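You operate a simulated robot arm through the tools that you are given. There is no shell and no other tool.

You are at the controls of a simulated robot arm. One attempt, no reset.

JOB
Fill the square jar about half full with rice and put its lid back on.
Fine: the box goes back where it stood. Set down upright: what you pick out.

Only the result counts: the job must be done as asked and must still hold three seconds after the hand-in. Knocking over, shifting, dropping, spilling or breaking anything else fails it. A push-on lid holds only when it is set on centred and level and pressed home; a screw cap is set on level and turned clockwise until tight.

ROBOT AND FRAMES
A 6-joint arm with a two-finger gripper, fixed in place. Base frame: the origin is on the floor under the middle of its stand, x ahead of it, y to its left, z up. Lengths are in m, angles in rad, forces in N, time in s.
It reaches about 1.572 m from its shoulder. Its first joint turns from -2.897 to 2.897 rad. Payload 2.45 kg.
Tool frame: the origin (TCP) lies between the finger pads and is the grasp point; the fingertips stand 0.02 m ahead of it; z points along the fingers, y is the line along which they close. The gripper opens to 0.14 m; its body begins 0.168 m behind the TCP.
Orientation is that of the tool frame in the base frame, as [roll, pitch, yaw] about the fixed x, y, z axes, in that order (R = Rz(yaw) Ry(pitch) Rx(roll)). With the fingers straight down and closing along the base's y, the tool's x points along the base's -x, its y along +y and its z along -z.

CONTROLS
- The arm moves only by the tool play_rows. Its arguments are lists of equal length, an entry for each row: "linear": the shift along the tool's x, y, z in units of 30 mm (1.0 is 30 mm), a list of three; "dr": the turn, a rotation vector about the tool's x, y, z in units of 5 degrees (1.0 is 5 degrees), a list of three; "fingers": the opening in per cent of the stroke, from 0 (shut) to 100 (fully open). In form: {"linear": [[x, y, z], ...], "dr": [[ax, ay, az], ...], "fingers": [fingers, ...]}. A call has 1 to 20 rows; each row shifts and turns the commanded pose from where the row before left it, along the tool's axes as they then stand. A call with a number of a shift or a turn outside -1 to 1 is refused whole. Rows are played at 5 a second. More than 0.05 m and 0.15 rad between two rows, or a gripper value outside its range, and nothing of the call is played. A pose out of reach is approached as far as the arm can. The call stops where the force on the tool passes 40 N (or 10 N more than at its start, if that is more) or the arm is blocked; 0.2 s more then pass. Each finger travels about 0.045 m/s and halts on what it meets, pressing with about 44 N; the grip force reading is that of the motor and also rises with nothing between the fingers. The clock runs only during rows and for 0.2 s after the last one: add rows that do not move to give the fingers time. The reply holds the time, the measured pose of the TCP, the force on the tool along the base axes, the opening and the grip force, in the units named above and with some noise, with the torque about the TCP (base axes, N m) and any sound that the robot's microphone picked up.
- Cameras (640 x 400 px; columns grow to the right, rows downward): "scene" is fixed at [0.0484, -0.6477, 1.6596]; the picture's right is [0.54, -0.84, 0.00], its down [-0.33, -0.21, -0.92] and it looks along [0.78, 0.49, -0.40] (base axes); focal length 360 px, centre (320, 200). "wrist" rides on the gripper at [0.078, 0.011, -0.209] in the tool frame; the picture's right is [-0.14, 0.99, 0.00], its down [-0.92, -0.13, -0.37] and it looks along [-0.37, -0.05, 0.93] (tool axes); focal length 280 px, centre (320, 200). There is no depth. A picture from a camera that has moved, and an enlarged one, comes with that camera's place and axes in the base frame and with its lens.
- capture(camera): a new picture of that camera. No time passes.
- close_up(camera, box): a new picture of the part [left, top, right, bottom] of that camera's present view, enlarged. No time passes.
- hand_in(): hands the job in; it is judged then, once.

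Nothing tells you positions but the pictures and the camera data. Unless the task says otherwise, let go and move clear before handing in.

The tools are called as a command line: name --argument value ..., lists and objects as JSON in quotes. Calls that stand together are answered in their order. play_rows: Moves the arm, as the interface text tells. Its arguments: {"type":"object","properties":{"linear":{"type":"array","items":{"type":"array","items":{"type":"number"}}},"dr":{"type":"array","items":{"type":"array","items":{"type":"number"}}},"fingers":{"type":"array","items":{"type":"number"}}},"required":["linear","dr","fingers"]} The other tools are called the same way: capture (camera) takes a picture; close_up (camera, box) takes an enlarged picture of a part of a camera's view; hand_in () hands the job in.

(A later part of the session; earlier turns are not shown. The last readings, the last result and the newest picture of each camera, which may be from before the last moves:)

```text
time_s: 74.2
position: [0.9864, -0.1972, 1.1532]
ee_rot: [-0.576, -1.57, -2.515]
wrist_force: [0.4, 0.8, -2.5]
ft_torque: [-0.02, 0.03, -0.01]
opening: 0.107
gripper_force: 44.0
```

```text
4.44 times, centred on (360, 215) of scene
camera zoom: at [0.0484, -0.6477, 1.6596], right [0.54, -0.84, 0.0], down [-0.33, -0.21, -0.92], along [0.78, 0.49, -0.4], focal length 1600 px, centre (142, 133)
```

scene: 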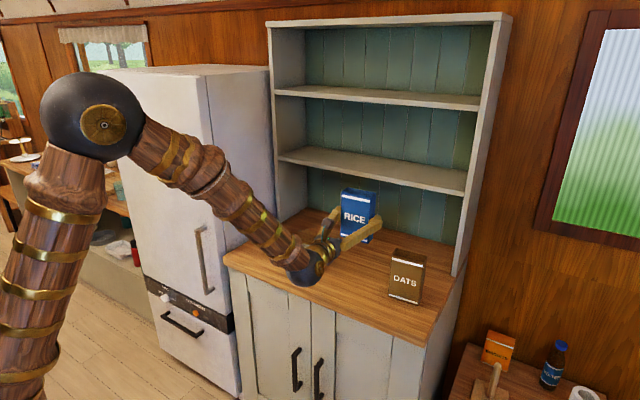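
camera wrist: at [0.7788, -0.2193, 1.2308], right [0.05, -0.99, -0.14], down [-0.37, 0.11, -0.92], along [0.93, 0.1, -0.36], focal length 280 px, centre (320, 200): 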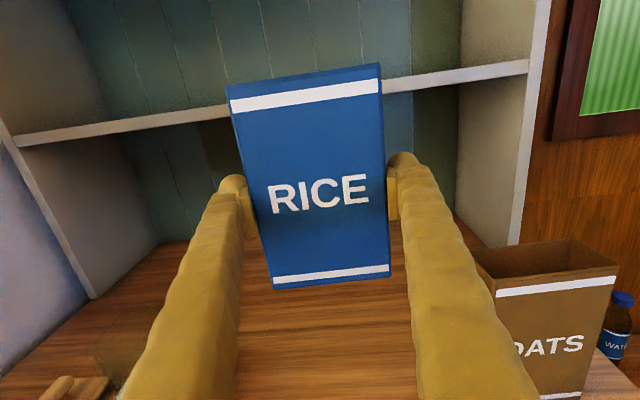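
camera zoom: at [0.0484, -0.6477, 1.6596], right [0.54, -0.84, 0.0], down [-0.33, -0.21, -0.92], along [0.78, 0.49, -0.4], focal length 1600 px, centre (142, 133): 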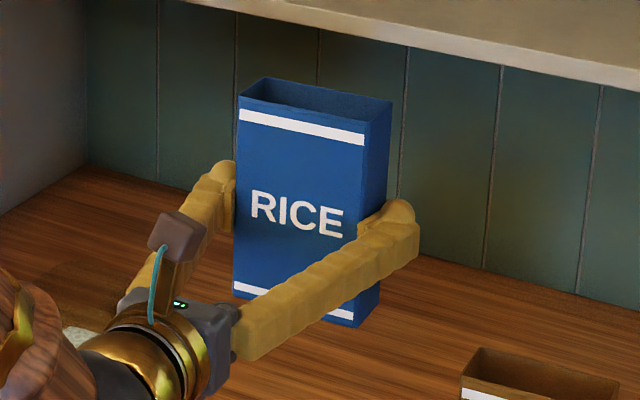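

The box is upright and still about 3° yawed. I'll take the yaw back out and line it up with its original place (x ≈ 0.981, y ≈ -0.2015) before lowering.

play_rows --linear '[[0, 0, 0], [0, 0.14, -0.15], [0, 0, 0]]' --dr '[[-0.596, 0, 0], [0, 0, 0], [0, 0, 0]]' --fingers '[40, 40, 40]'

play_rows --linear '[[-0.5, 0, 0], [-0.9, 0, 0], [-0.9, 0, 0], [-0.9, 0, 0], [-0.9, 0, 0], [-0.6, 0, 0], [0, 0, 0], [0, 0, 0]]' --dr '[[0, 0, 0], [0, 0, 0], [0, 0, 0], [0, 0, 0], [0, 0, 0], [0, 0, 0], [0, 0, 0], [0, 0, 0]]' --fingers '[40, 40, 40, 40, 40, 40, 40, 40]'

capture --camera "wrist"

close_up --camera "scene" --box '[270, 200, 450, 312]'

```text
time_s: 75.0
position: [0.9834, -0.2017, 1.1523]
ee_rot: [-0.574, -1.568, -2.57]
wrist_force: [0.0, -0.4, -2.1]
ft_torque: [0.05, 0.01, -0.01]
opening: 0.1069
gripper_force: 43.6
```

```text
time_s: 76.8
position: [0.9849, -0.2014, 1.0129]
ee_rot: [-0.525, -1.567, -2.618]
wrist_force: [-0.3, 0.4, -2.8]
ft_torque: [0.0, 0.01, 0.02]
opening: 0.1065
gripper_force: 43.4
```

```text
taken
camera wrist: at [0.7759, -0.2137, 1.091], right [0.0, -0.99, -0.14], down [-0.37, 0.13, -0.92], along [0.93, 0.05, -0.36], focal length 280 px, centre (320, 200)
```

wrist: 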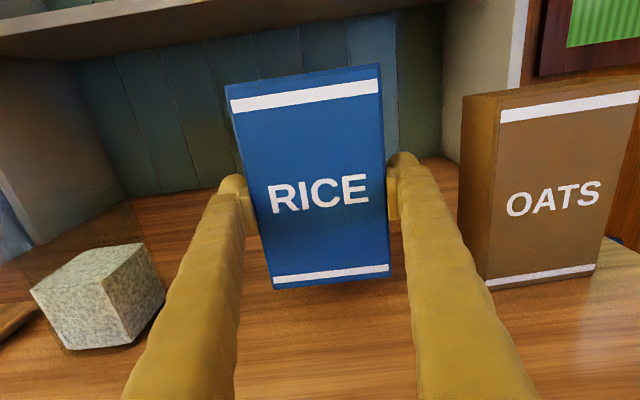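

```text
3.56 times, centred on (360, 256) of scene
camera zoom: at [0.0484, -0.6477, 1.6596], right [0.54, -0.84, 0.0], down [-0.33, -0.21, -0.92], along [0.78, 0.49, -0.4], focal length 1280 px, centre (178, 1)
```

zoom: 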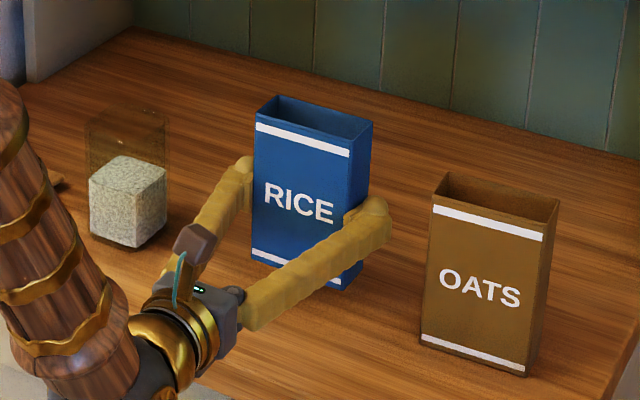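

The jar looks half full with nothing spilled. I'll lower the box to just above the counter, pulling x back by 3 mm, and compare with its original outline.

play_rows --linear '[[-0.3, 0, -0.1], [-0.3, 0, 0], [-0.25, 0, 0], [0, 0, 0], [0, 0, 0]]' --dr '[[0, 0, 0], [0, 0, 0], [0, 0, 0], [0, 0, 0], [0, 0, 0]]' --fingers '[40, 40, 40, 40, 40]'

close_up --camera "scene" --box '[270, 200, 450, 312]'

close_up --camera "scene" --box '[335, 230, 375, 255]'

```text
time_s: 78.0
position: [0.9802, -0.2024, 0.9846]
ee_rot: [2.647, -1.571, 0.494]
wrist_force: [1.0, -0.2, -2.7]
ft_torque: [0.01, 0.0, -0.01]
opening: 0.1065
gripper_force: 43.9
```

```text
3.56 times, centred on (360, 256) of scene
camera zoom: at [0.0484, -0.6477, 1.6596], right [0.54, -0.84, 0.0], down [-0.33, -0.21, -0.92], along [0.78, 0.49, -0.4], focal length 1280 px, centre (178, 1)
```

zoom: 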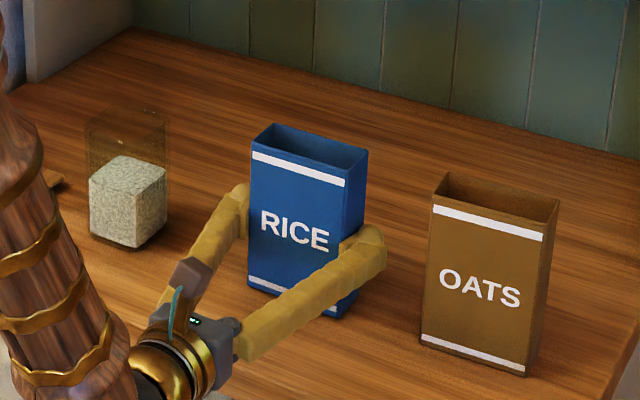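

```text
16.00 times, centred on (355, 242) of scene
camera zoom: at [0.0484, -0.6477, 1.6596], right [0.54, -0.84, 0.0], down [-0.33, -0.21, -0.92], along [0.78, 0.49, -0.4], focal length 5760 px, centre (-240, -480)
```

zoom: 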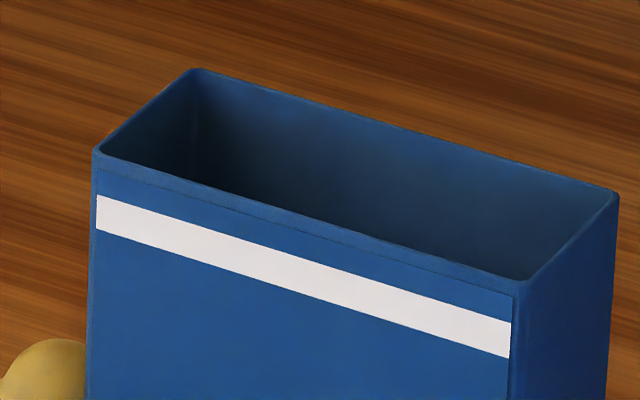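

It is within 2 mm of its original outline. I'll shift it 1.5 mm toward +y and lower it gently until it touches.

play_rows --linear '[[-0.04, -0.05, -0.02], [-0.04, 0, 0], [0, 0, 0]]' --dr '[[0, 0, 0], [0, 0, 0], [0, 0, 0]]' --fingers '[40, 40, 40]'

close_up --camera "scene" --box '[335, 230, 375, 255]'

```text
time_s: 78.8
position: [0.9795, -0.1996, 0.9829]
ee_rot: [-0.515, -1.569, -2.628]
wrist_force: [1.0, 1.0, -2.3]
ft_torque: [0.02, 0.04, 0.0]
opening: 0.1064
gripper_force: 44.3
```

```text
16.00 times, centred on (355, 242) of scene
camera zoom: at [0.0484, -0.6477, 1.6596], right [0.54, -0.84, 0.0], down [-0.33, -0.21, -0.92], along [0.78, 0.49, -0.4], focal length 5760 px, centre (-240, -480)
```

zoom: 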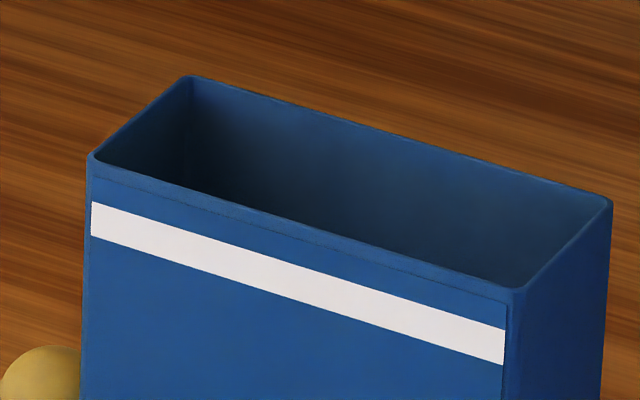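

play_rows --linear '[[-0.03, 0, 0], [-0.02, 0, 0], [0, 0, 0]]' --dr '[[0, 0, 0], [0, 0, 0], [0, 0, 0]]' --fingers '[40, 40, 40]'

close_up --camera "scene" --box '[335, 230, 375, 255]'

```text
time_s: 79.6
position: [0.9805, -0.2006, 0.9813]
ee_rot: [-0.497, -1.569, -2.645]
wrist_force: [0.0, 0.1, -1.9]
ft_torque: [-0.05, 0.01, 0.0]
opening: 0.1065
gripper_force: 44.3
```

```text
16.00 times, centred on (355, 242) of scene
camera zoom: at [0.0484, -0.6477, 1.6596], right [0.54, -0.84, 0.0], down [-0.33, -0.21, -0.92], along [0.78, 0.49, -0.4], focal length 5760 px, centre (-240, -480)
```

zoom: 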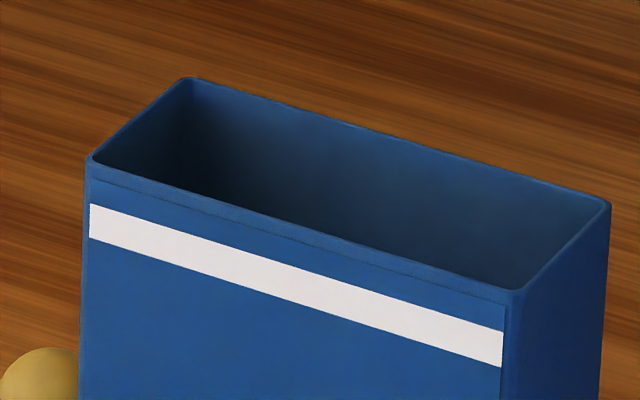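

play_rows --linear '[[-0.03, 0, 0], [0, 0, 0]]' --dr '[[0, 0, 0], [0, 0, 0]]' --fingers '[40, 40]'

close_up --camera "scene" --box '[335, 230, 375, 255]'

```text
time_s: 80.2
position: [0.9792, -0.1991, 0.9832]
ee_rot: [-0.329, -1.569, -2.813]
wrist_force: [-0.9, 1.2, 2.6]
ft_torque: [-0.16, -0.02, 0.0]
opening: 0.1065
gripper_force: 43.9
```

```text
16.00 times, centred on (355, 242) of scene
camera zoom: at [0.0484, -0.6477, 1.6596], right [0.54, -0.84, 0.0], down [-0.33, -0.21, -0.92], along [0.78, 0.49, -0.4], focal length 5760 px, centre (-240, -480)
```

zoom: 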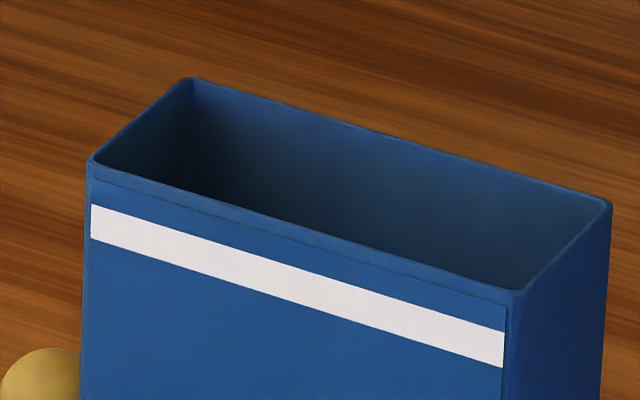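

The counter now carries the box. I'll open the fingers and check that it stands.

play_rows --linear '[[0, 0, 0], [0, 0, 0], [0, 0, 0], [0, 0, 0], [0, 0, 0]]' --dr '[[0, 0, 0], [0, 0, 0], [0, 0, 0], [0, 0, 0], [0, 0, 0]]' --fingers '[78, 82, 88, 88, 88]'

close_up --camera "scene" --box '[335, 230, 375, 255]'

capture --camera "wrist"

```text
time_s: 81.4
position: [0.9791, -0.2015, 0.9824]
ee_rot: [-0.482, -1.57, -2.66]
wrist_force: [-0.3, -0.1, 1.2]
ft_torque: [-0.01, 0.01, 0.01]
opening: 0.1232
gripper_force: 0.0
```

```text
16.00 times, centred on (355, 242) of scene
camera zoom: at [0.0484, -0.6477, 1.6596], right [0.54, -0.84, 0.0], down [-0.33, -0.21, -0.92], along [0.78, 0.49, -0.4], focal length 5760 px, centre (-240, -480)
```

zoom: 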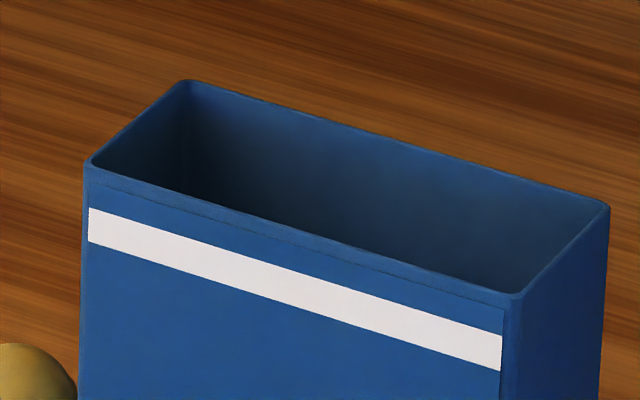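

```text
taken
camera wrist: at [0.7705, -0.212, 1.0601], right [0.0, -0.99, -0.14], down [-0.37, 0.13, -0.92], along [0.93, 0.05, -0.36], focal length 280 px, centre (320, 200)
```

wrist: 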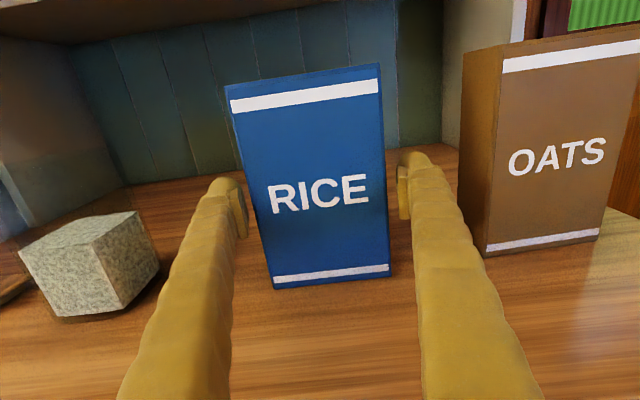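

The box stands exactly where it stood. I'll withdraw straight back, then rise in front of the counter.

play_rows --linear '[[0, 0, -0.3], [0, 0, -0.6], [0, 0, -0.9], [0, 0, -0.9], [0, 0, -0.9], [0, 0, -0.9], [0, 0, -0.9], [0, 0, -0.4], [0.7, 0, 0], [0.9, 0, 0], [0.9, 0, 0], [0.9, 0, 0], [0.9, 0, 0], [0.9, 0, 0], [0.9, 0, 0], [0.9, 0, 0], [0.9, 0, 0], [0.9, 0, 0], [0.9, 0, 0], [0, 0, 0]]' --dr '[[0, 0, 0], [0, 0, 0], [0, 0, 0], [0, 0, 0], [0, 0, 0], [0, 0, 0], [0, 0, 0], [0, 0, 0], [0, 0, 0], [0, 0, 0], [0, 0, 0], [0, 0, 0], [0, 0, 0], [0, 0, 0], [0, 0, 0], [0, 0, 0], [0, 0, 0], [0, 0, 0], [0, 0, 0], [0, 0, 0]]' --fingers '[88, 88, 88, 88, 88, 88, 88, 88, 88, 88, 88, 88, 88, 88, 88, 88, 88, 88, 88, 88]'

capture --camera "scene"

capture --camera "wrist"

```text
time_s: 85.6
position: [0.8061, -0.201, 1.2735]
ee_rot: [-0.532, -1.571, -2.614]
wrist_force: [-0.4, -0.8, 0.2]
ft_torque: [0.0, 0.02, 0.02]
opening: 0.1232
gripper_force: 0.1
```

```text
taken
```

scene: 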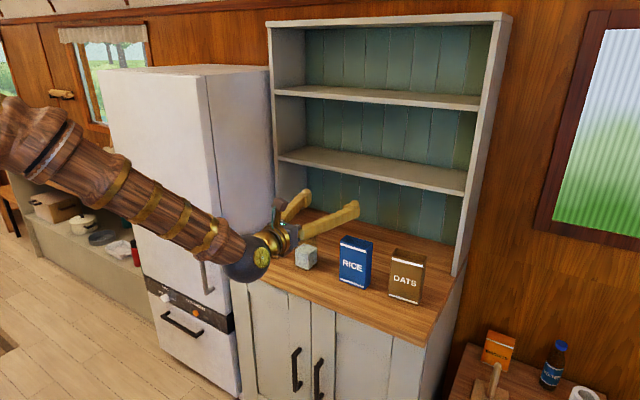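

```text
taken
camera wrist: at [0.597, -0.212, 1.3511], right [0.0, -0.99, -0.14], down [-0.37, 0.13, -0.92], along [0.93, 0.05, -0.36], focal length 280 px, centre (320, 200)
```

wrist: 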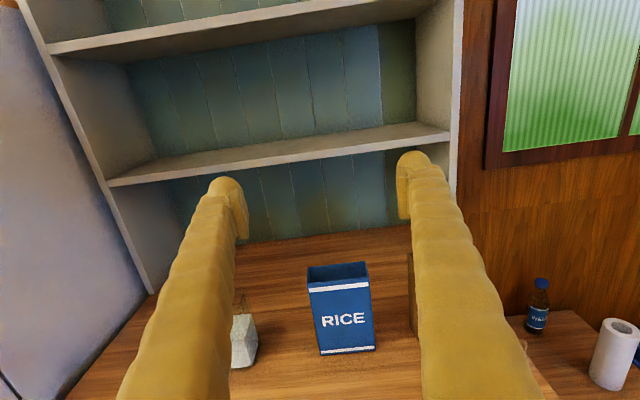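

All is in place: jar half full, box back. Now I pitch the gripper down again and turn it back to its original attitude for handling the lid.

play_rows --linear '[[0, 0, 0], [0, 0, 0], [0, 0, 0], [0, 0, 0], [0, 0, 0], [0, 0, 0], [0, 0, 0], [0, 0, 0], [0, 0, 0], [0, 0, 0], [0, 0, 0], [0, 0, 0], [0, 0, 0], [0, 0, 0], [0, 0, 0], [0, 0, 0], [0, 0, 0], [0, 0, 0], [0, 0, 0]]' --dr '[[0, -1, 0], [0, -1, 0], [0, -1, 0], [0, -1, 0], [0, -1, 0], [0, -1, 0], [0, -1, 0], [0, -1, 0], [0, -1, 0], [0, -1, 0], [0, -1, 0], [0, -1, 0], [0, -1, 0], [0, -1, 0], [0, -1, 0], [0, -1, 0], [0, -1, 0], [0, -1, 0], [0, 0, 0]]' --fingers '[88, 88, 88, 88, 88, 88, 88, 88, 88, 88, 88, 88, 88, 88, 88, 88, 88, 88, 88]'

play_rows --linear '[[0, 0, 0], [0, 0, 0], [0, 0, 0], [0, 0, 0], [0, 0, 0], [0, 0, 0], [0, 0, 0], [0, 0, 0], [0, 0, 0], [0, 0, 0], [0, 0, 0], [0, 0, 0], [0, 0, 0], [0, 0, 0], [0, 0, 0], [0, 0, 0], [0, 0, 0], [0, 0, 0]]' --dr '[[0, 0, -1], [0, 0, -1], [0, 0, -1], [0, 0, -1], [0, 0, -1], [0, 0, -1], [0, 0, -1], [0, 0, -1], [0, 0, -1], [0, 0, -1], [0, 0, -1], [0, 0, -1], [0, 0, -1], [0, 0, -1], [0, 0, -1], [0, 0, -1], [0, 0, -1], [0, 0, -1]]' --fingers '[88, 88, 88, 88, 88, 88, 88, 88, 88, 88, 88, 88, 88, 88, 88, 88, 88, 88]'

play_rows --linear '[[0, 0, 0], [0, 0, 0], [0, 0, 0], [0, 0, 0], [0, 0, 0], [0, 0, 0], [0, 0, 0], [0, 0, 0], [0, 0, 0], [0, 0, 0], [0, 0, 0], [0, 0, 0], [0, 0, 0], [0, 0, 0], [0, 0, 0], [0, 0, 0], [0, 0, 0], [0, 0, 0], [0, 0, 0]]' --dr '[[0, 0, -1], [0, 0, -1], [0, 0, -1], [0, 0, -1], [0, 0, -1], [0, 0, -1], [0, 0, -1], [0, 0, -1], [0, 0, -1], [0, 0, -1], [0, 0, -1], [0, 0, -1], [0, 0, -1], [0, 0, -1], [0, 0, -1], [0, 0, -1], [0, 0, -1], [0, 0, -1], [0, 0, 0]]' --fingers '[88, 88, 88, 88, 88, 88, 88, 88, 88, 88, 88, 88, 88, 88, 88, 88, 88, 88, 88]'

capture --camera "wrist"

```text
time_s: 89.6
position: [0.8036, -0.2011, 1.2719]
ee_rot: [-3.141, 0.001, -0.003]
wrist_force: [0.4, 0.0, 0.5]
ft_torque: [0.0, 0.03, -0.01]
opening: 0.1231
gripper_force: 0.1
```

```text
time_s: 93.4
position: [0.8041, -0.2012, 1.2714]
ee_rot: [3.141, -0.002, 1.571]
wrist_force: [-0.3, 0.7, -0.7]
ft_torque: [0.01, -0.01, -0.02]
opening: 0.1233
gripper_force: 0.1
```

```text
time_s: 97.4
position: [0.8044, -0.2014, 1.2722]
ee_rot: [3.139, 0.002, 3.141]
wrist_force: [0.2, -0.3, 0.1]
ft_torque: [0.03, 0.02, -0.02]
opening: 0.1234
gripper_force: 0.1
```

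```text
taken
camera wrist: at [0.7264, -0.1902, 1.4812], right [0.14, 0.99, 0.0], down [0.92, -0.13, 0.37], along [0.37, -0.05, -0.93], focal length 280 px, centre (320, 200)
```

wrist: 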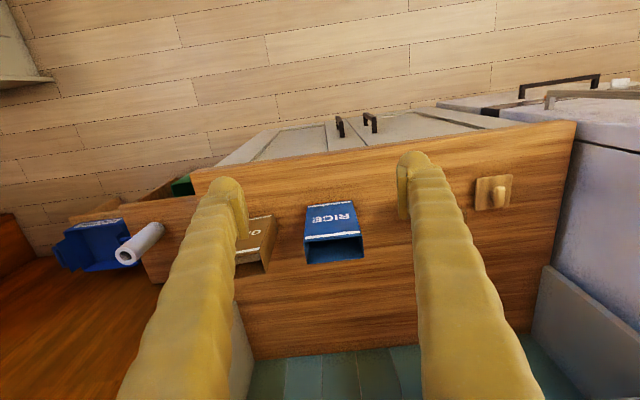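

play_rows --linear '[[-0.454, 0.892, 0], [-0.454, 0.892, 0], [-0.454, 0.892, 0], [-0.454, 0.892, 0], [-0.454, 0.892, 0], [-0.454, 0.892, 0], [-0.454, 0.892, 0], [-0.454, 0.892, 0], [-0.454, 0.892, 0], [-0.454, 0.892, 0], [-0.454, 0.892, 0], [-0.454, 0.892, 0], [-0.454, 0.892, 0], [0, 0, 0.6], [0, 0, 0.9], [0, 0, 0.9], [0, 0, 0.9], [0, 0, 0]]' --dr '[[0, 0, 0], [0, 0, 0], [0, 0, 0], [0, 0, 0], [0, 0, 0], [0, 0, 0], [0, 0, 0], [0, 0, 0], [0, 0, 0], [0, 0, 0], [0, 0, 0], [0, 0, 0], [0, 0, 0], [0, 0, 0], [0, 0, 0], [0, 0, 0], [0, 0, 0], [0, 0, 0]]' --fingers '[88, 80, 70, 60, 50, 40, 40, 40, 40, 40, 40, 40, 40, 40, 40, 40, 40, 40]'

capture --camera "wrist"

close_up --camera "wrist" --box '[250, 100, 390, 210]'

```text
time_s: 101.2
position: [0.981, 0.1501, 1.176]
ee_rot: [3.14, 0.002, 3.141]
wrist_force: [-0.8, 0.1, 1.1]
ft_torque: [0.02, 0.0, 0.0]
opening: 0.0559
gripper_force: 0.1
```

```text
taken
camera wrist: at [0.903, 0.1597, 1.3849], right [0.14, 0.99, 0.0], down [0.92, -0.13, 0.37], along [0.37, -0.05, -0.93], focal length 280 px, centre (320, 200)
```

wrist: 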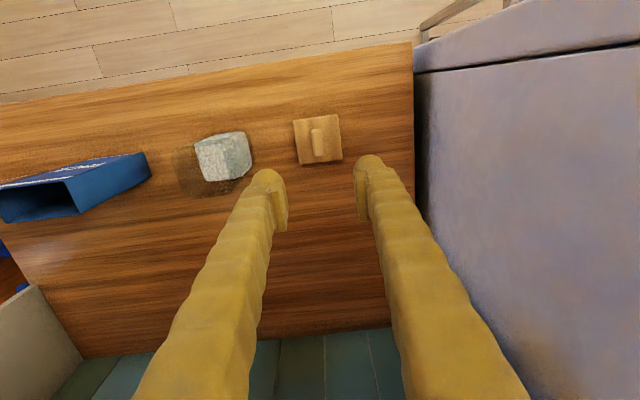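

```text
3.64 times, centred on (320, 155) of wrist
camera zoom: at [0.903, 0.1597, 1.3849], right [0.14, 0.99, 0.0], down [0.92, -0.13, 0.37], along [0.37, -0.05, -0.93], focal length 1020 px, centre (320, 364)
```

zoom: 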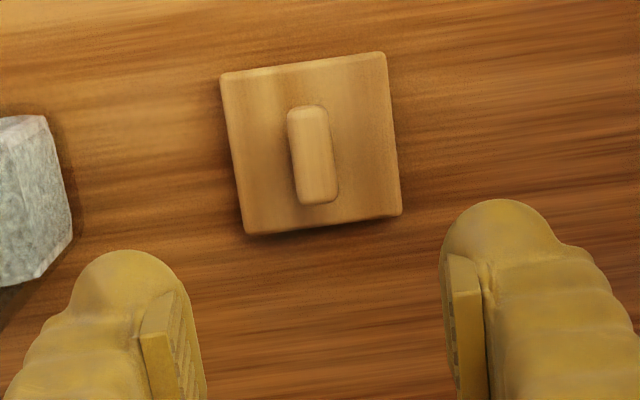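

play_rows --linear '[[-0.03, -0.13, 0.6], [0, 0, 0.9], [0, 0, 0.9], [0, 0, 0.9], [0, 0, 0.9], [0, 0, 0.9], [0, 0, 0.9], [0, 0, 0.7], [0, 0, 0.4], [0, 0, 0]]' --dr '[[0, 0, 0], [0, 0, 0], [0, 0, 0], [0, 0, 0], [0, 0, 0], [0, 0, 0], [0, 0, 0], [0, 0, 0], [0, 0, 0], [0, 0, 0]]' --fingers '[40, 40, 40, 40, 40, 40, 40, 40, 40, 40]'

close_up --camera "wrist" --box '[250, 120, 390, 230]'

close_up --camera "scene" --box '[255, 230, 295, 260]'

```text
time_s: 103.4
position: [0.9824, 0.1434, 0.9611]
ee_rot: [-3.14, 0.0, 3.141]
wrist_force: [-0.5, -0.1, -0.4]
ft_torque: [-0.01, -0.02, -0.02]
opening: 0.0563
gripper_force: 0.1
```

```text
3.64 times, centred on (320, 175) of wrist
camera zoom: at [0.9048, 0.1548, 1.1709], right [0.14, 0.99, 0.0], down [0.92, -0.13, 0.37], along [0.37, -0.05, -0.93], focal length 1020 px, centre (320, 291)
```

zoom: 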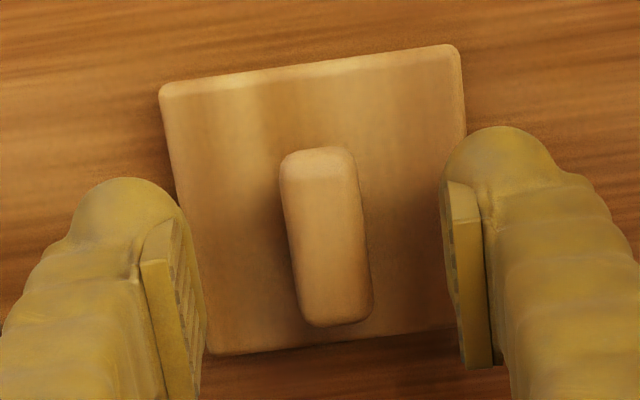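

```text
13.33 times, centred on (275, 245) of scene
camera zoom: at [0.0484, -0.6477, 1.6596], right [0.54, -0.84, 0.0], down [-0.33, -0.21, -0.92], along [0.78, 0.49, -0.4], focal length 4800 px, centre (920, -400)
```

zoom: 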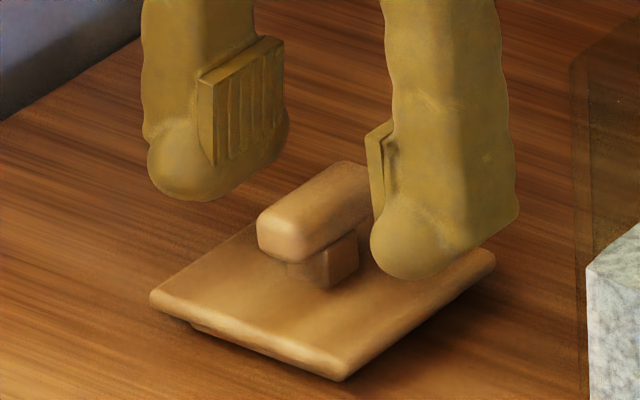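

Aligned to within 1–2 mm. I'll fine-tune, go down the last 17 mm and close on the bar.

play_rows --linear '[[0, 0.04, 0.3], [0, 0, 0.25], [0, 0, 0], [0, 0, 0], [0, 0, 0], [0, 0, 0], [0, 0, 0], [0, 0, 0]]' --dr '[[0, 0, 0], [0, 0, 0], [0, 0, 0], [0, 0, 0], [0, 0, 0], [0, 0, 0], [0, 0, 0], [0, 0, 0]]' --fingers '[40, 40, 40, 25, 10, 0, 0, 0]'

close_up --camera "wrist" --box '[250, 120, 390, 230]'

close_up --camera "scene" --box '[255, 230, 295, 260]'

```text
time_s: 105.2
position: [0.984, 0.1446, 0.9452]
ee_rot: [-3.141, 0.003, -3.141]
wrist_force: [0.6, -0.3, 0.1]
ft_torque: [0.02, 0.04, -0.02]
opening: 0.0156
gripper_force: 41.8
```

```text
3.64 times, centred on (320, 175) of wrist
camera zoom: at [0.9058, 0.1556, 1.1543], right [0.14, 0.99, 0.0], down [0.92, -0.13, 0.37], along [0.37, -0.05, -0.93], focal length 1020 px, centre (320, 291)
```

zoom: 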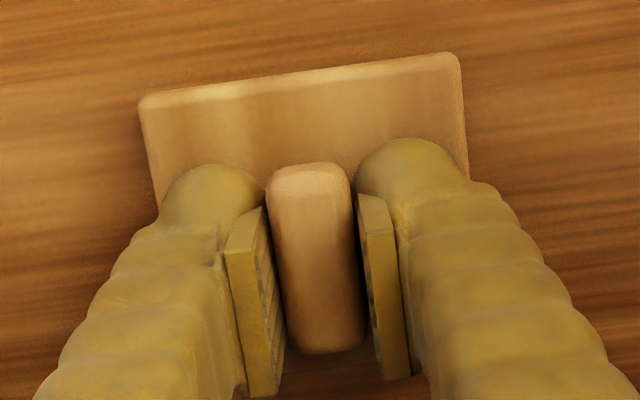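

```text
13.33 times, centred on (275, 245) of scene
camera zoom: at [0.0484, -0.6477, 1.6596], right [0.54, -0.84, 0.0], down [-0.33, -0.21, -0.92], along [0.78, 0.49, -0.4], focal length 4800 px, centre (920, -400)
```

zoom: 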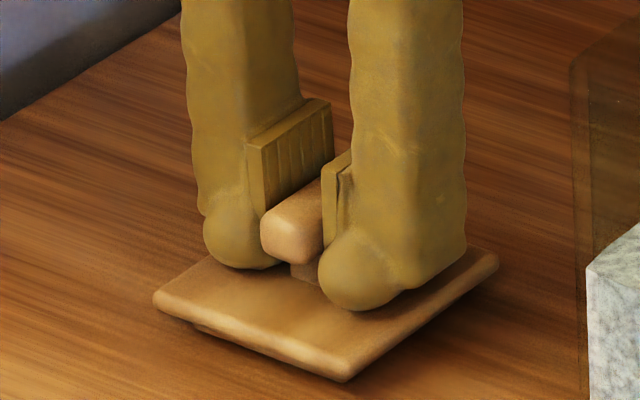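

The lid is gripped again exactly as before. I'll lift it, carry it over the jar (Δy = -0.148) with clearance, and check alignment.

play_rows --linear '[[0, 0, -0.3], [0, 0, -0.7], [0, 0, -0.9], [0, 0, -0.9], [0, 0, -0.9], [0, 0, -0.9], [0, 0, -0.9], [0, 0, -0.5], [0, -0.6, 0], [0, -0.9, 0], [0, -0.9, 0], [0, -0.9, 0], [0, -0.9, 0], [0, -0.73, 0], [0, 0, 0], [0, 0, 0], [0, 0, 0]]' --dr '[[0, 0, 0], [0, 0, 0], [0, 0, 0], [0, 0, 0], [0, 0, 0], [0, 0, 0], [0, 0, 0], [0, 0, 0], [0, 0, 0], [0, 0, 0], [0, 0, 0], [0, 0, 0], [0, 0, 0], [0, 0, 0], [0, 0, 0], [0, 0, 0], [0, 0, 0]]' --fingers '[0, 0, 0, 0, 0, 0, 0, 0, 0, 0, 0, 0, 0, 0, 0, 0, 0]'

close_up --camera "wrist" --box '[250, 120, 390, 230]'

close_up --camera "scene" --box '[265, 180, 345, 270]'

```text
time_s: 108.8
position: [0.9838, -0.0032, 1.1231]
ee_rot: [-3.14, 0.001, -3.141]
wrist_force: [0.2, 0.4, 0.0]
ft_torque: [0.02, -0.01, -0.01]
opening: 0.016
gripper_force: 41.6
```

```text
3.64 times, centred on (320, 175) of wrist
camera zoom: at [0.9046, 0.0072, 1.333], right [0.14, 0.99, 0.0], down [0.92, -0.13, 0.37], along [0.37, -0.05, -0.93], focal length 1020 px, centre (320, 291)
```

zoom: 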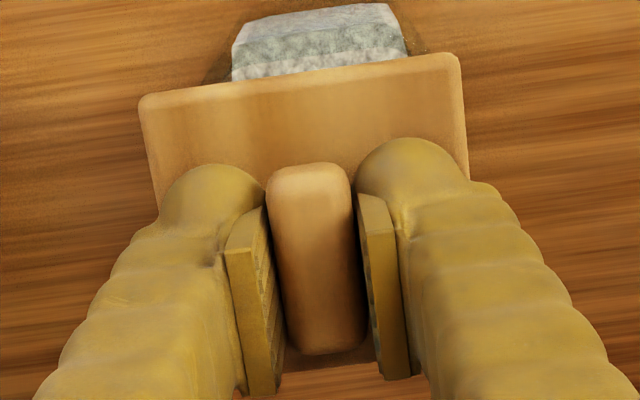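

```text
4.44 times, centred on (305, 225) of scene
camera zoom: at [0.0484, -0.6477, 1.6596], right [0.54, -0.84, 0.0], down [-0.33, -0.21, -0.92], along [0.78, 0.49, -0.4], focal length 1600 px, centre (387, 89)
```

zoom: 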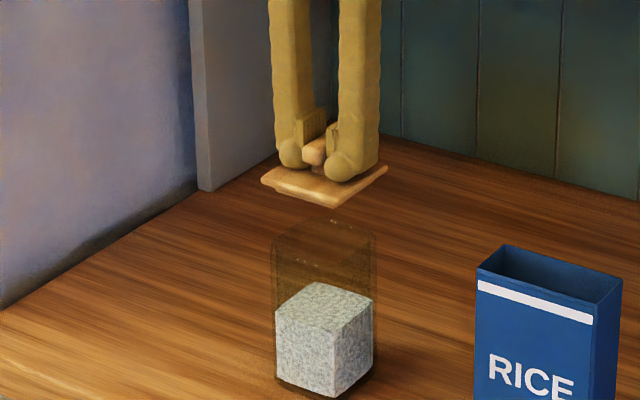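

close_up --camera "wrist" --box '[280, 110, 380, 160]'

close_up --camera "scene" --box '[280, 200, 330, 231]'

```text
6.40 times, centred on (330, 135) of wrist
camera zoom: at [0.9046, 0.0072, 1.333], right [0.14, 0.99, 0.0], down [0.92, -0.13, 0.37], along [0.37, -0.05, -0.93], focal length 1794 px, centre (256, 616)
```

zoom: 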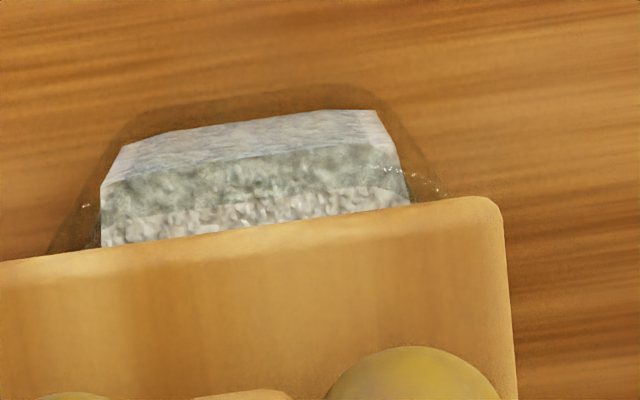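

```text
12.80 times, centred on (305, 216) of scene
camera zoom: at [0.0484, -0.6477, 1.6596], right [0.54, -0.84, 0.0], down [-0.33, -0.21, -0.92], along [0.78, 0.49, -0.4], focal length 4608 px, centre (512, 2)
```

zoom: 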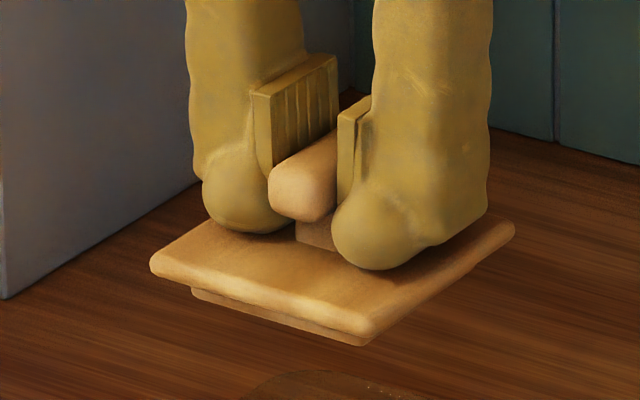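

The lid seems to sit about 2–3 mm too far toward -y relative to the jar. I'll compare the jar's present outline with the first picture to decide on the correction.

close_up --camera "scene" --box '[285, 230, 325, 275]'

close_up --camera "scene" --box '[280, 215, 330, 246]'

```text
8.89 times, centred on (305, 252) of scene
camera zoom: at [0.0484, -0.6477, 1.6596], right [0.54, -0.84, 0.0], down [-0.33, -0.21, -0.92], along [0.78, 0.49, -0.4], focal length 3200 px, centre (453, -267)
```

zoom: 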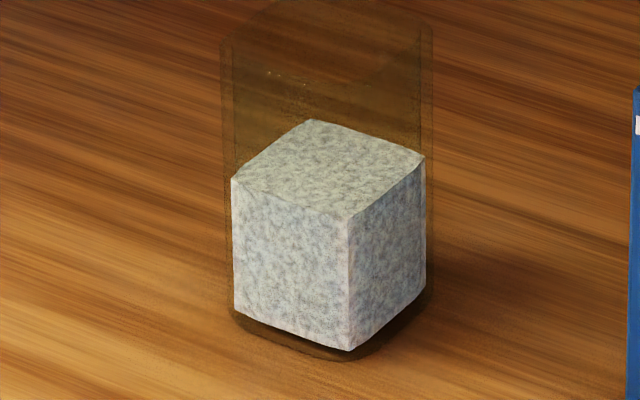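

```text
12.80 times, centred on (305, 230) of scene
camera zoom: at [0.0484, -0.6477, 1.6596], right [0.54, -0.84, 0.0], down [-0.33, -0.21, -0.92], along [0.78, 0.49, -0.4], focal length 4608 px, centre (512, -190)
```

zoom: 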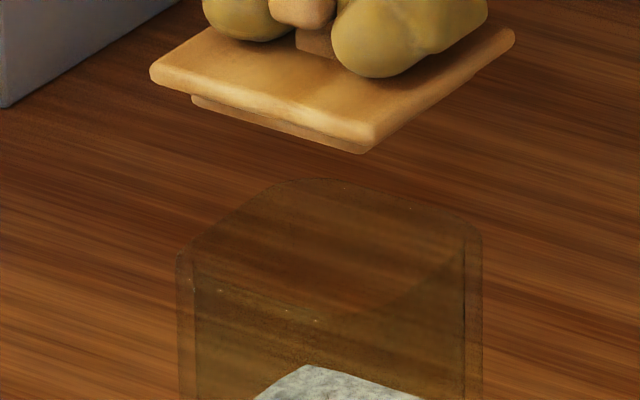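

The jar hasn't moved, so the lid must go 2.5 mm toward +y to match its original seat. I'll correct that and lower to about 10 mm above the seat, then check again.

play_rows --linear '[[-0.01, 0.083, 0], [0, 0, 0.5], [0, 0, 0.5], [0, 0, 0.5], [0, 0, 0], [0, 0, 0]]' --dr '[[0, 0, 0], [0, 0, 0], [0, 0, 0], [0, 0, 0], [0, 0, 0], [0, 0, 0]]' --fingers '[0, 0, 0, 0, 0, 0]'

close_up --camera "scene" --box '[280, 215, 330, 246]'

close_up --camera "wrist" --box '[280, 110, 380, 160]'

```text
time_s: 110.2
position: [0.9819, -0.0, 1.0789]
ee_rot: [-3.14, 0.001, -3.141]
wrist_force: [-0.4, 0.5, -0.1]
ft_torque: [0.0, 0.0, 0.0]
opening: 0.0161
gripper_force: 42.0
```

```text
12.80 times, centred on (305, 230) of scene
camera zoom: at [0.0484, -0.6477, 1.6596], right [0.54, -0.84, 0.0], down [-0.33, -0.21, -0.92], along [0.78, 0.49, -0.4], focal length 4608 px, centre (512, -190)
```

zoom: 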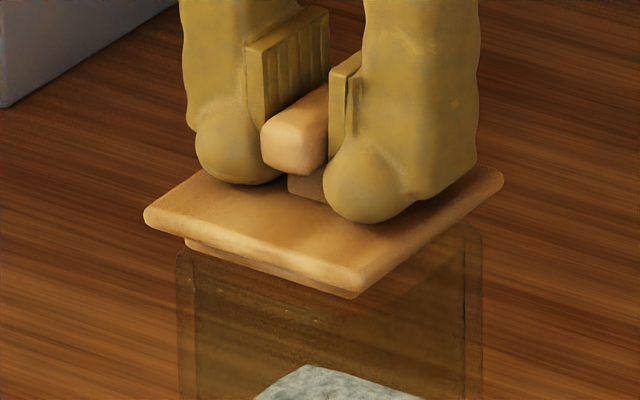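

```text
6.40 times, centred on (330, 135) of wrist
camera zoom: at [0.9039, 0.0104, 1.2882], right [0.14, 0.99, 0.0], down [0.92, -0.13, 0.37], along [0.37, -0.05, -0.93], focal length 1794 px, centre (256, 616)
```

zoom: 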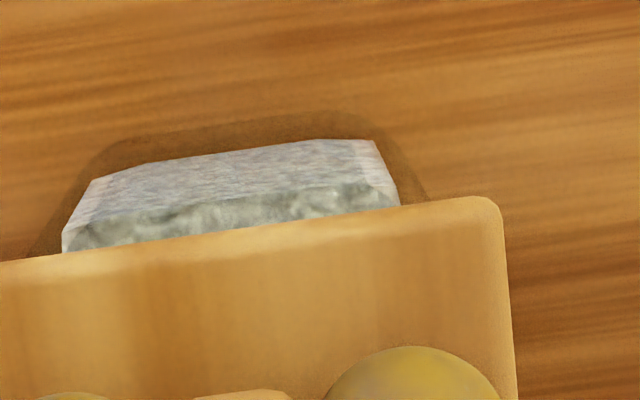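

Alignment now matches the original seat within about 0.7 mm. I'll nudge x by +0.8 mm and lower the lid into the mouth in small steps.

play_rows --linear '[[-0.027, 0, 0.1], [0, 0, 0.1], [0, 0, 0.08], [0, 0, 0]]' --dr '[[0, 0, 0], [0, 0, 0], [0, 0, 0], [0, 0, 0]]' --fingers '[0, 0, 0, 0]'

close_up --camera "scene" --box '[280, 215, 330, 246]'

close_up --camera "wrist" --box '[250, 120, 390, 230]'

```text
time_s: 111.2
position: [0.9839, 0.0001, 1.0708]
ee_rot: [3.141, 0.001, 3.14]
wrist_force: [0.4, -0.7, -0.4]
ft_torque: [0.0, 0.01, 0.02]
opening: 0.0157
gripper_force: 42.1
```

```text
12.80 times, centred on (305, 230) of scene
camera zoom: at [0.0484, -0.6477, 1.6596], right [0.54, -0.84, 0.0], down [-0.33, -0.21, -0.92], along [0.78, 0.49, -0.4], focal length 4608 px, centre (512, -190)
```

zoom: 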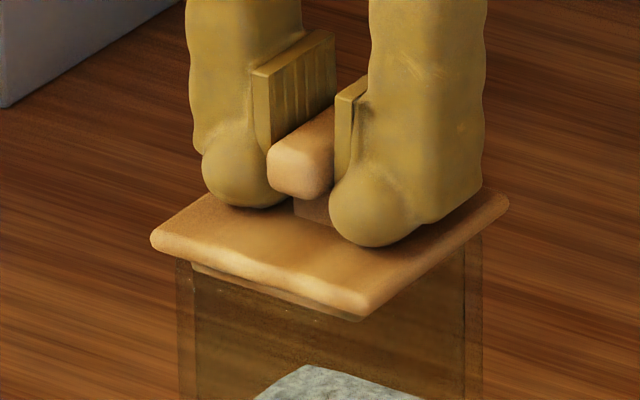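

```text
3.64 times, centred on (320, 175) of wrist
camera zoom: at [0.9057, 0.0098, 1.2803], right [0.14, 0.99, 0.0], down [0.92, -0.13, 0.37], along [0.37, -0.05, -0.93], focal length 1020 px, centre (320, 291)
```

zoom: 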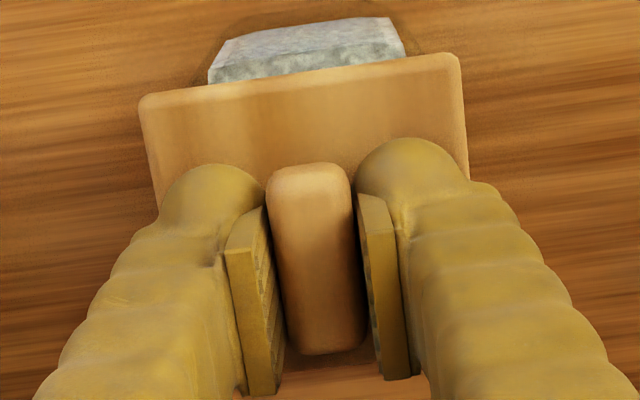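

The plug is entering the mouth without force. I'll continue down in 1 mm steps with a 0.5 mm correction.

play_rows --linear '[[0.015, 0.015, 0.035], [0, 0, 0.035], [0, 0, 0]]' --dr '[[0, 0, 0], [0, 0, 0], [0, 0, 0]]' --fingers '[0, 0, 0]'

close_up --camera "scene" --box '[280, 215, 330, 246]'

```text
time_s: 112.0
position: [0.9821, -0.0007, 1.0677]
ee_rot: [-3.141, 0.001, 3.141]
wrist_force: [-0.4, 0.3, 0.3]
ft_torque: [0.01, 0.01, 0.02]
opening: 0.0156
gripper_force: 41.3
```

```text
12.80 times, centred on (305, 230) of scene
camera zoom: at [0.0484, -0.6477, 1.6596], right [0.54, -0.84, 0.0], down [-0.33, -0.21, -0.92], along [0.78, 0.49, -0.4], focal length 4608 px, centre (512, -190)
```

zoom: 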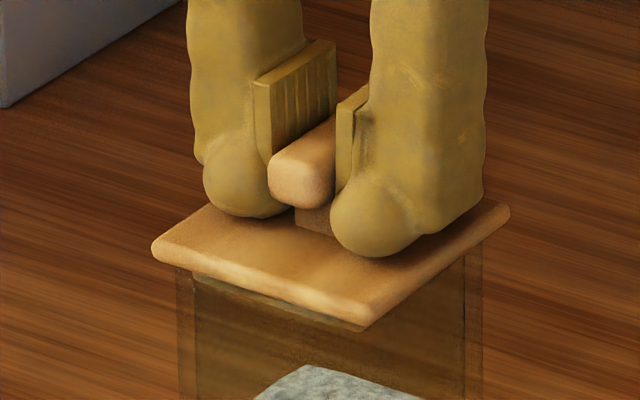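

The lid is centred on the jar and about 1 mm above its seat. I'll press it down gently.

play_rows --linear '[[0, 0, 0.04], [0, 0, 0.04], [0, 0, 0]]' --dr '[[0, 0, 0], [0, 0, 0], [0, 0, 0]]' --fingers '[0, 0, 0]'

close_up --camera "scene" --box '[280, 215, 330, 246]'

```text
time_s: 112.8
position: [0.9824, -0.0011, 1.0668]
ee_rot: [-3.14, 0.002, -3.14]
wrist_force: [-1.9, -2.0, 11.2]
ft_torque: [-0.01, 0.26, 0.04]
opening: 0.0155
gripper_force: 41.2
```

```text
12.80 times, centred on (305, 230) of scene
camera zoom: at [0.0484, -0.6477, 1.6596], right [0.54, -0.84, 0.0], down [-0.33, -0.21, -0.92], along [0.78, 0.49, -0.4], focal length 4608 px, centre (512, -190)
```

zoom: 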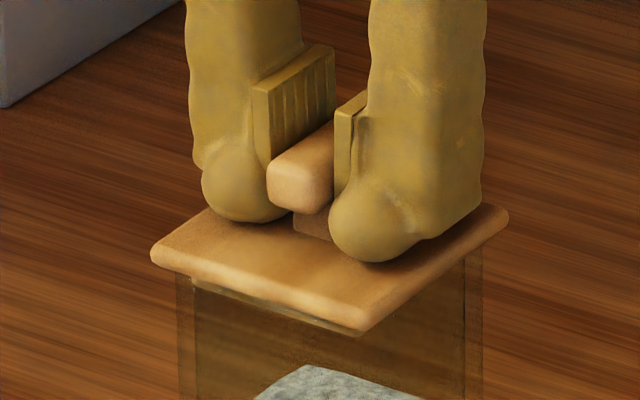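

The lid rests on its seat (11 N reaction). I'll press a little harder to push it home.

play_rows --linear '[[0, 0, 0.03], [0, 0, 0.03], [0, 0, 0]]' --dr '[[0, 0, 0], [0, 0, 0], [0, 0, 0]]' --fingers '[0, 0, 0]'

close_up --camera "scene" --box '[280, 215, 330, 246]'

```text
time_s: 113.7
position: [0.9832, -0.002, 1.0678]
ee_rot: [-3.139, 0.005, -3.141]
wrist_force: [-0.4, 0.4, 5.4]
ft_torque: [-0.01, 0.11, 0.02]
opening: 0.0157
gripper_force: 41.3
stopped in row 3: the force on the tool passed its limit at 41 N (the readings are from after the stop); the commanded pose is now the measured one
```

```text
12.80 times, centred on (305, 230) of scene
camera zoom: at [0.0484, -0.6477, 1.6596], right [0.54, -0.84, 0.0], down [-0.33, -0.21, -0.92], along [0.78, 0.49, -0.4], focal length 4608 px, centre (512, -190)
```

zoom: 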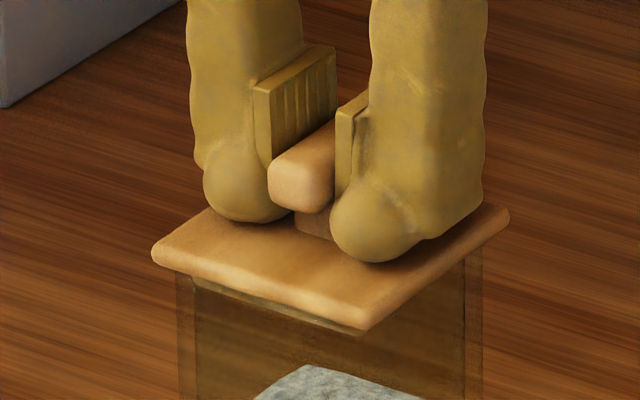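

The press reached 41 N and the lid's height and outline match its original seat. I'll open the fingers and check.

play_rows --linear '[[0, 0, 0], [0, 0, 0], [0, 0, 0], [0, 0, 0], [0, 0, 0], [0, 0, 0]]' --dr '[[0, 0, 0], [0, 0, 0], [0, 0, 0], [0, 0, 0], [0, 0, 0], [0, 0, 0]]' --fingers '[10, 20, 30, 40, 40, 40]'

close_up --camera "scene" --box '[280, 215, 330, 246]'

close_up --camera "wrist" --box '[250, 120, 390, 230]'

```text
time_s: 115.1
position: [0.9838, -0.0016, 1.0665]
ee_rot: [3.141, 0.004, 3.141]
wrist_force: [0.0, 1.2, 5.3]
ft_torque: [-0.06, 0.03, 0.0]
opening: 0.0547
gripper_force: 0.0
```

```text
12.80 times, centred on (305, 230) of scene
camera zoom: at [0.0484, -0.6477, 1.6596], right [0.54, -0.84, 0.0], down [-0.33, -0.21, -0.92], along [0.78, 0.49, -0.4], focal length 4608 px, centre (512, -190)
```

zoom: 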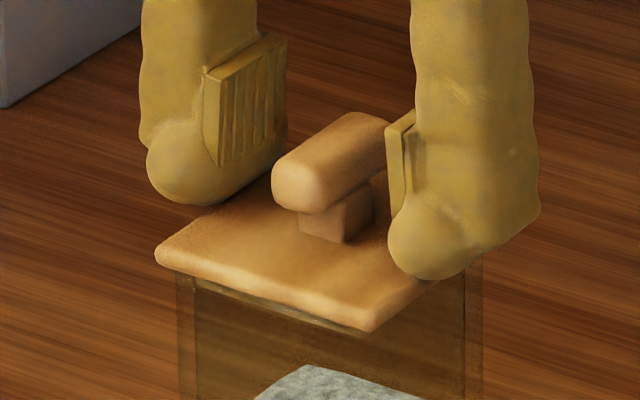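

```text
3.64 times, centred on (320, 175) of wrist
camera zoom: at [0.9045, 0.0093, 1.2752], right [0.14, 0.99, 0.0], down [0.92, -0.13, 0.37], along [0.37, -0.05, -0.93], focal length 1020 px, centre (320, 291)
```

zoom: 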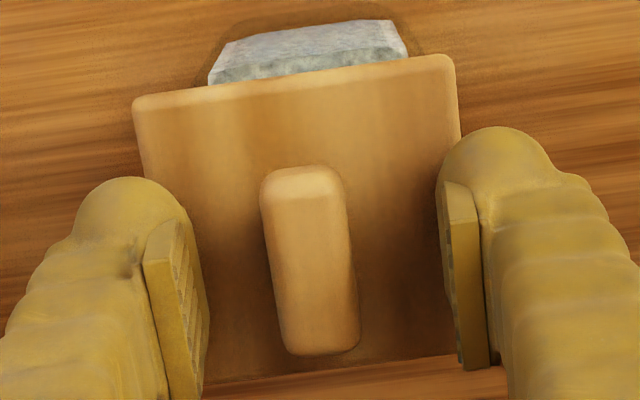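

Opening the fingers left 5 N on the lid (a fingertip touches it) and it slid about 1 mm. I'll raise the fingers 2 mm, and look again before re-centring and pressing once more.

play_rows --linear '[[0, 0, -0.07], [0, 0, 0], [0, 0, 0]]' --dr '[[0, 0, 0], [0, 0, 0], [0, 0, 0]]' --fingers '[40, 40, 40]'

close_up --camera "scene" --box '[280, 215, 330, 246]'

close_up --camera "wrist" --box '[250, 120, 390, 230]'

```text
time_s: 115.9
position: [0.983, -0.0008, 1.0682]
ee_rot: [-3.141, 0.005, -3.142]
wrist_force: [-0.6, 0.5, 0.2]
ft_torque: [0.02, 0.02, 0.0]
opening: 0.0562
gripper_force: 0.0
```

```text
12.80 times, centred on (305, 230) of scene
camera zoom: at [0.0484, -0.6477, 1.6596], right [0.54, -0.84, 0.0], down [-0.33, -0.21, -0.92], along [0.78, 0.49, -0.4], focal length 4608 px, centre (512, -190)
```

zoom: 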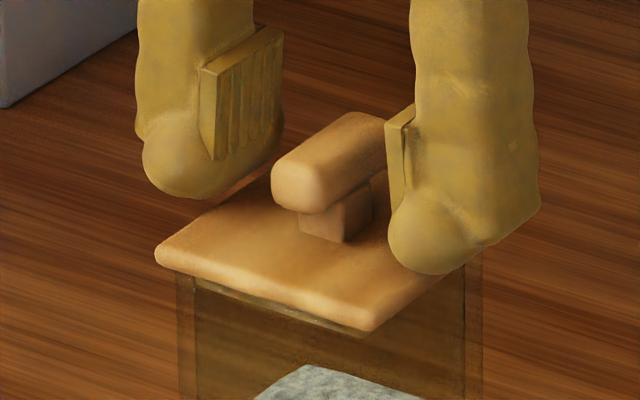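

```text
3.64 times, centred on (320, 175) of wrist
camera zoom: at [0.9043, 0.0097, 1.2769], right [0.14, 0.99, 0.0], down [0.92, -0.13, 0.37], along [0.37, -0.05, -0.93], focal length 1020 px, centre (320, 291)
```

zoom: 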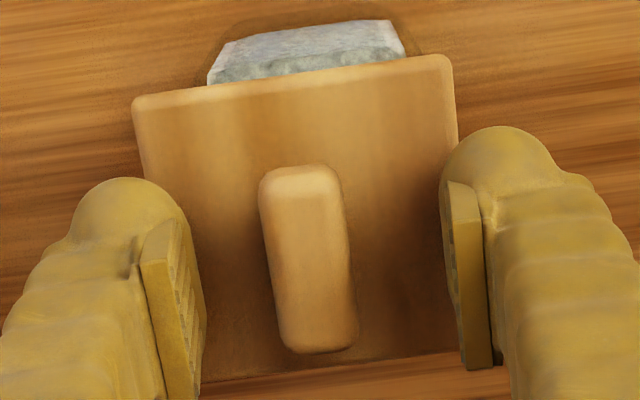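

The lid sits about 2 mm toward -y of its original place, while the gripper is right on the original centre. I'll raise 1 mm more, close on the bar so it is drawn back to centre, and look.

play_rows --linear '[[0, 0, -0.03], [0, 0, 0], [0, 0, 0], [0, 0, 0], [0, 0, 0], [0, 0, 0], [0, 0, 0]]' --dr '[[0, 0, 0], [0, 0, 0], [0, 0, 0], [0, 0, 0], [0, 0, 0], [0, 0, 0], [0, 0, 0]]' --fingers '[40, 30, 20, 14, 10, 5, 0]'

close_up --camera "scene" --box '[280, 215, 330, 246]'

close_up --camera "wrist" --box '[250, 120, 390, 230]'

```text
time_s: 117.5
position: [0.9826, -0.0011, 1.0686]
ee_rot: [3.14, 0.005, 3.141]
wrist_force: [-0.4, -0.1, 0.4]
ft_torque: [-0.01, 0.01, 0.04]
opening: 0.0158
gripper_force: 41.9
```

```text
12.80 times, centred on (305, 230) of scene
camera zoom: at [0.0484, -0.6477, 1.6596], right [0.54, -0.84, 0.0], down [-0.33, -0.21, -0.92], along [0.78, 0.49, -0.4], focal length 4608 px, centre (512, -190)
```

zoom: 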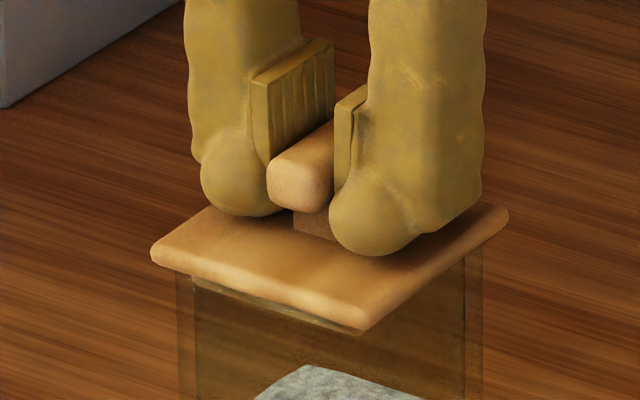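

```text
3.64 times, centred on (320, 175) of wrist
camera zoom: at [0.9042, 0.0094, 1.2778], right [0.14, 0.99, 0.0], down [0.92, -0.13, 0.37], along [0.37, -0.05, -0.93], focal length 1020 px, centre (320, 291)
```

zoom: 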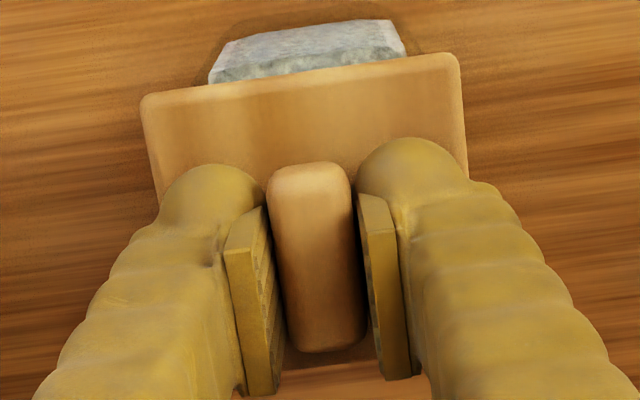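

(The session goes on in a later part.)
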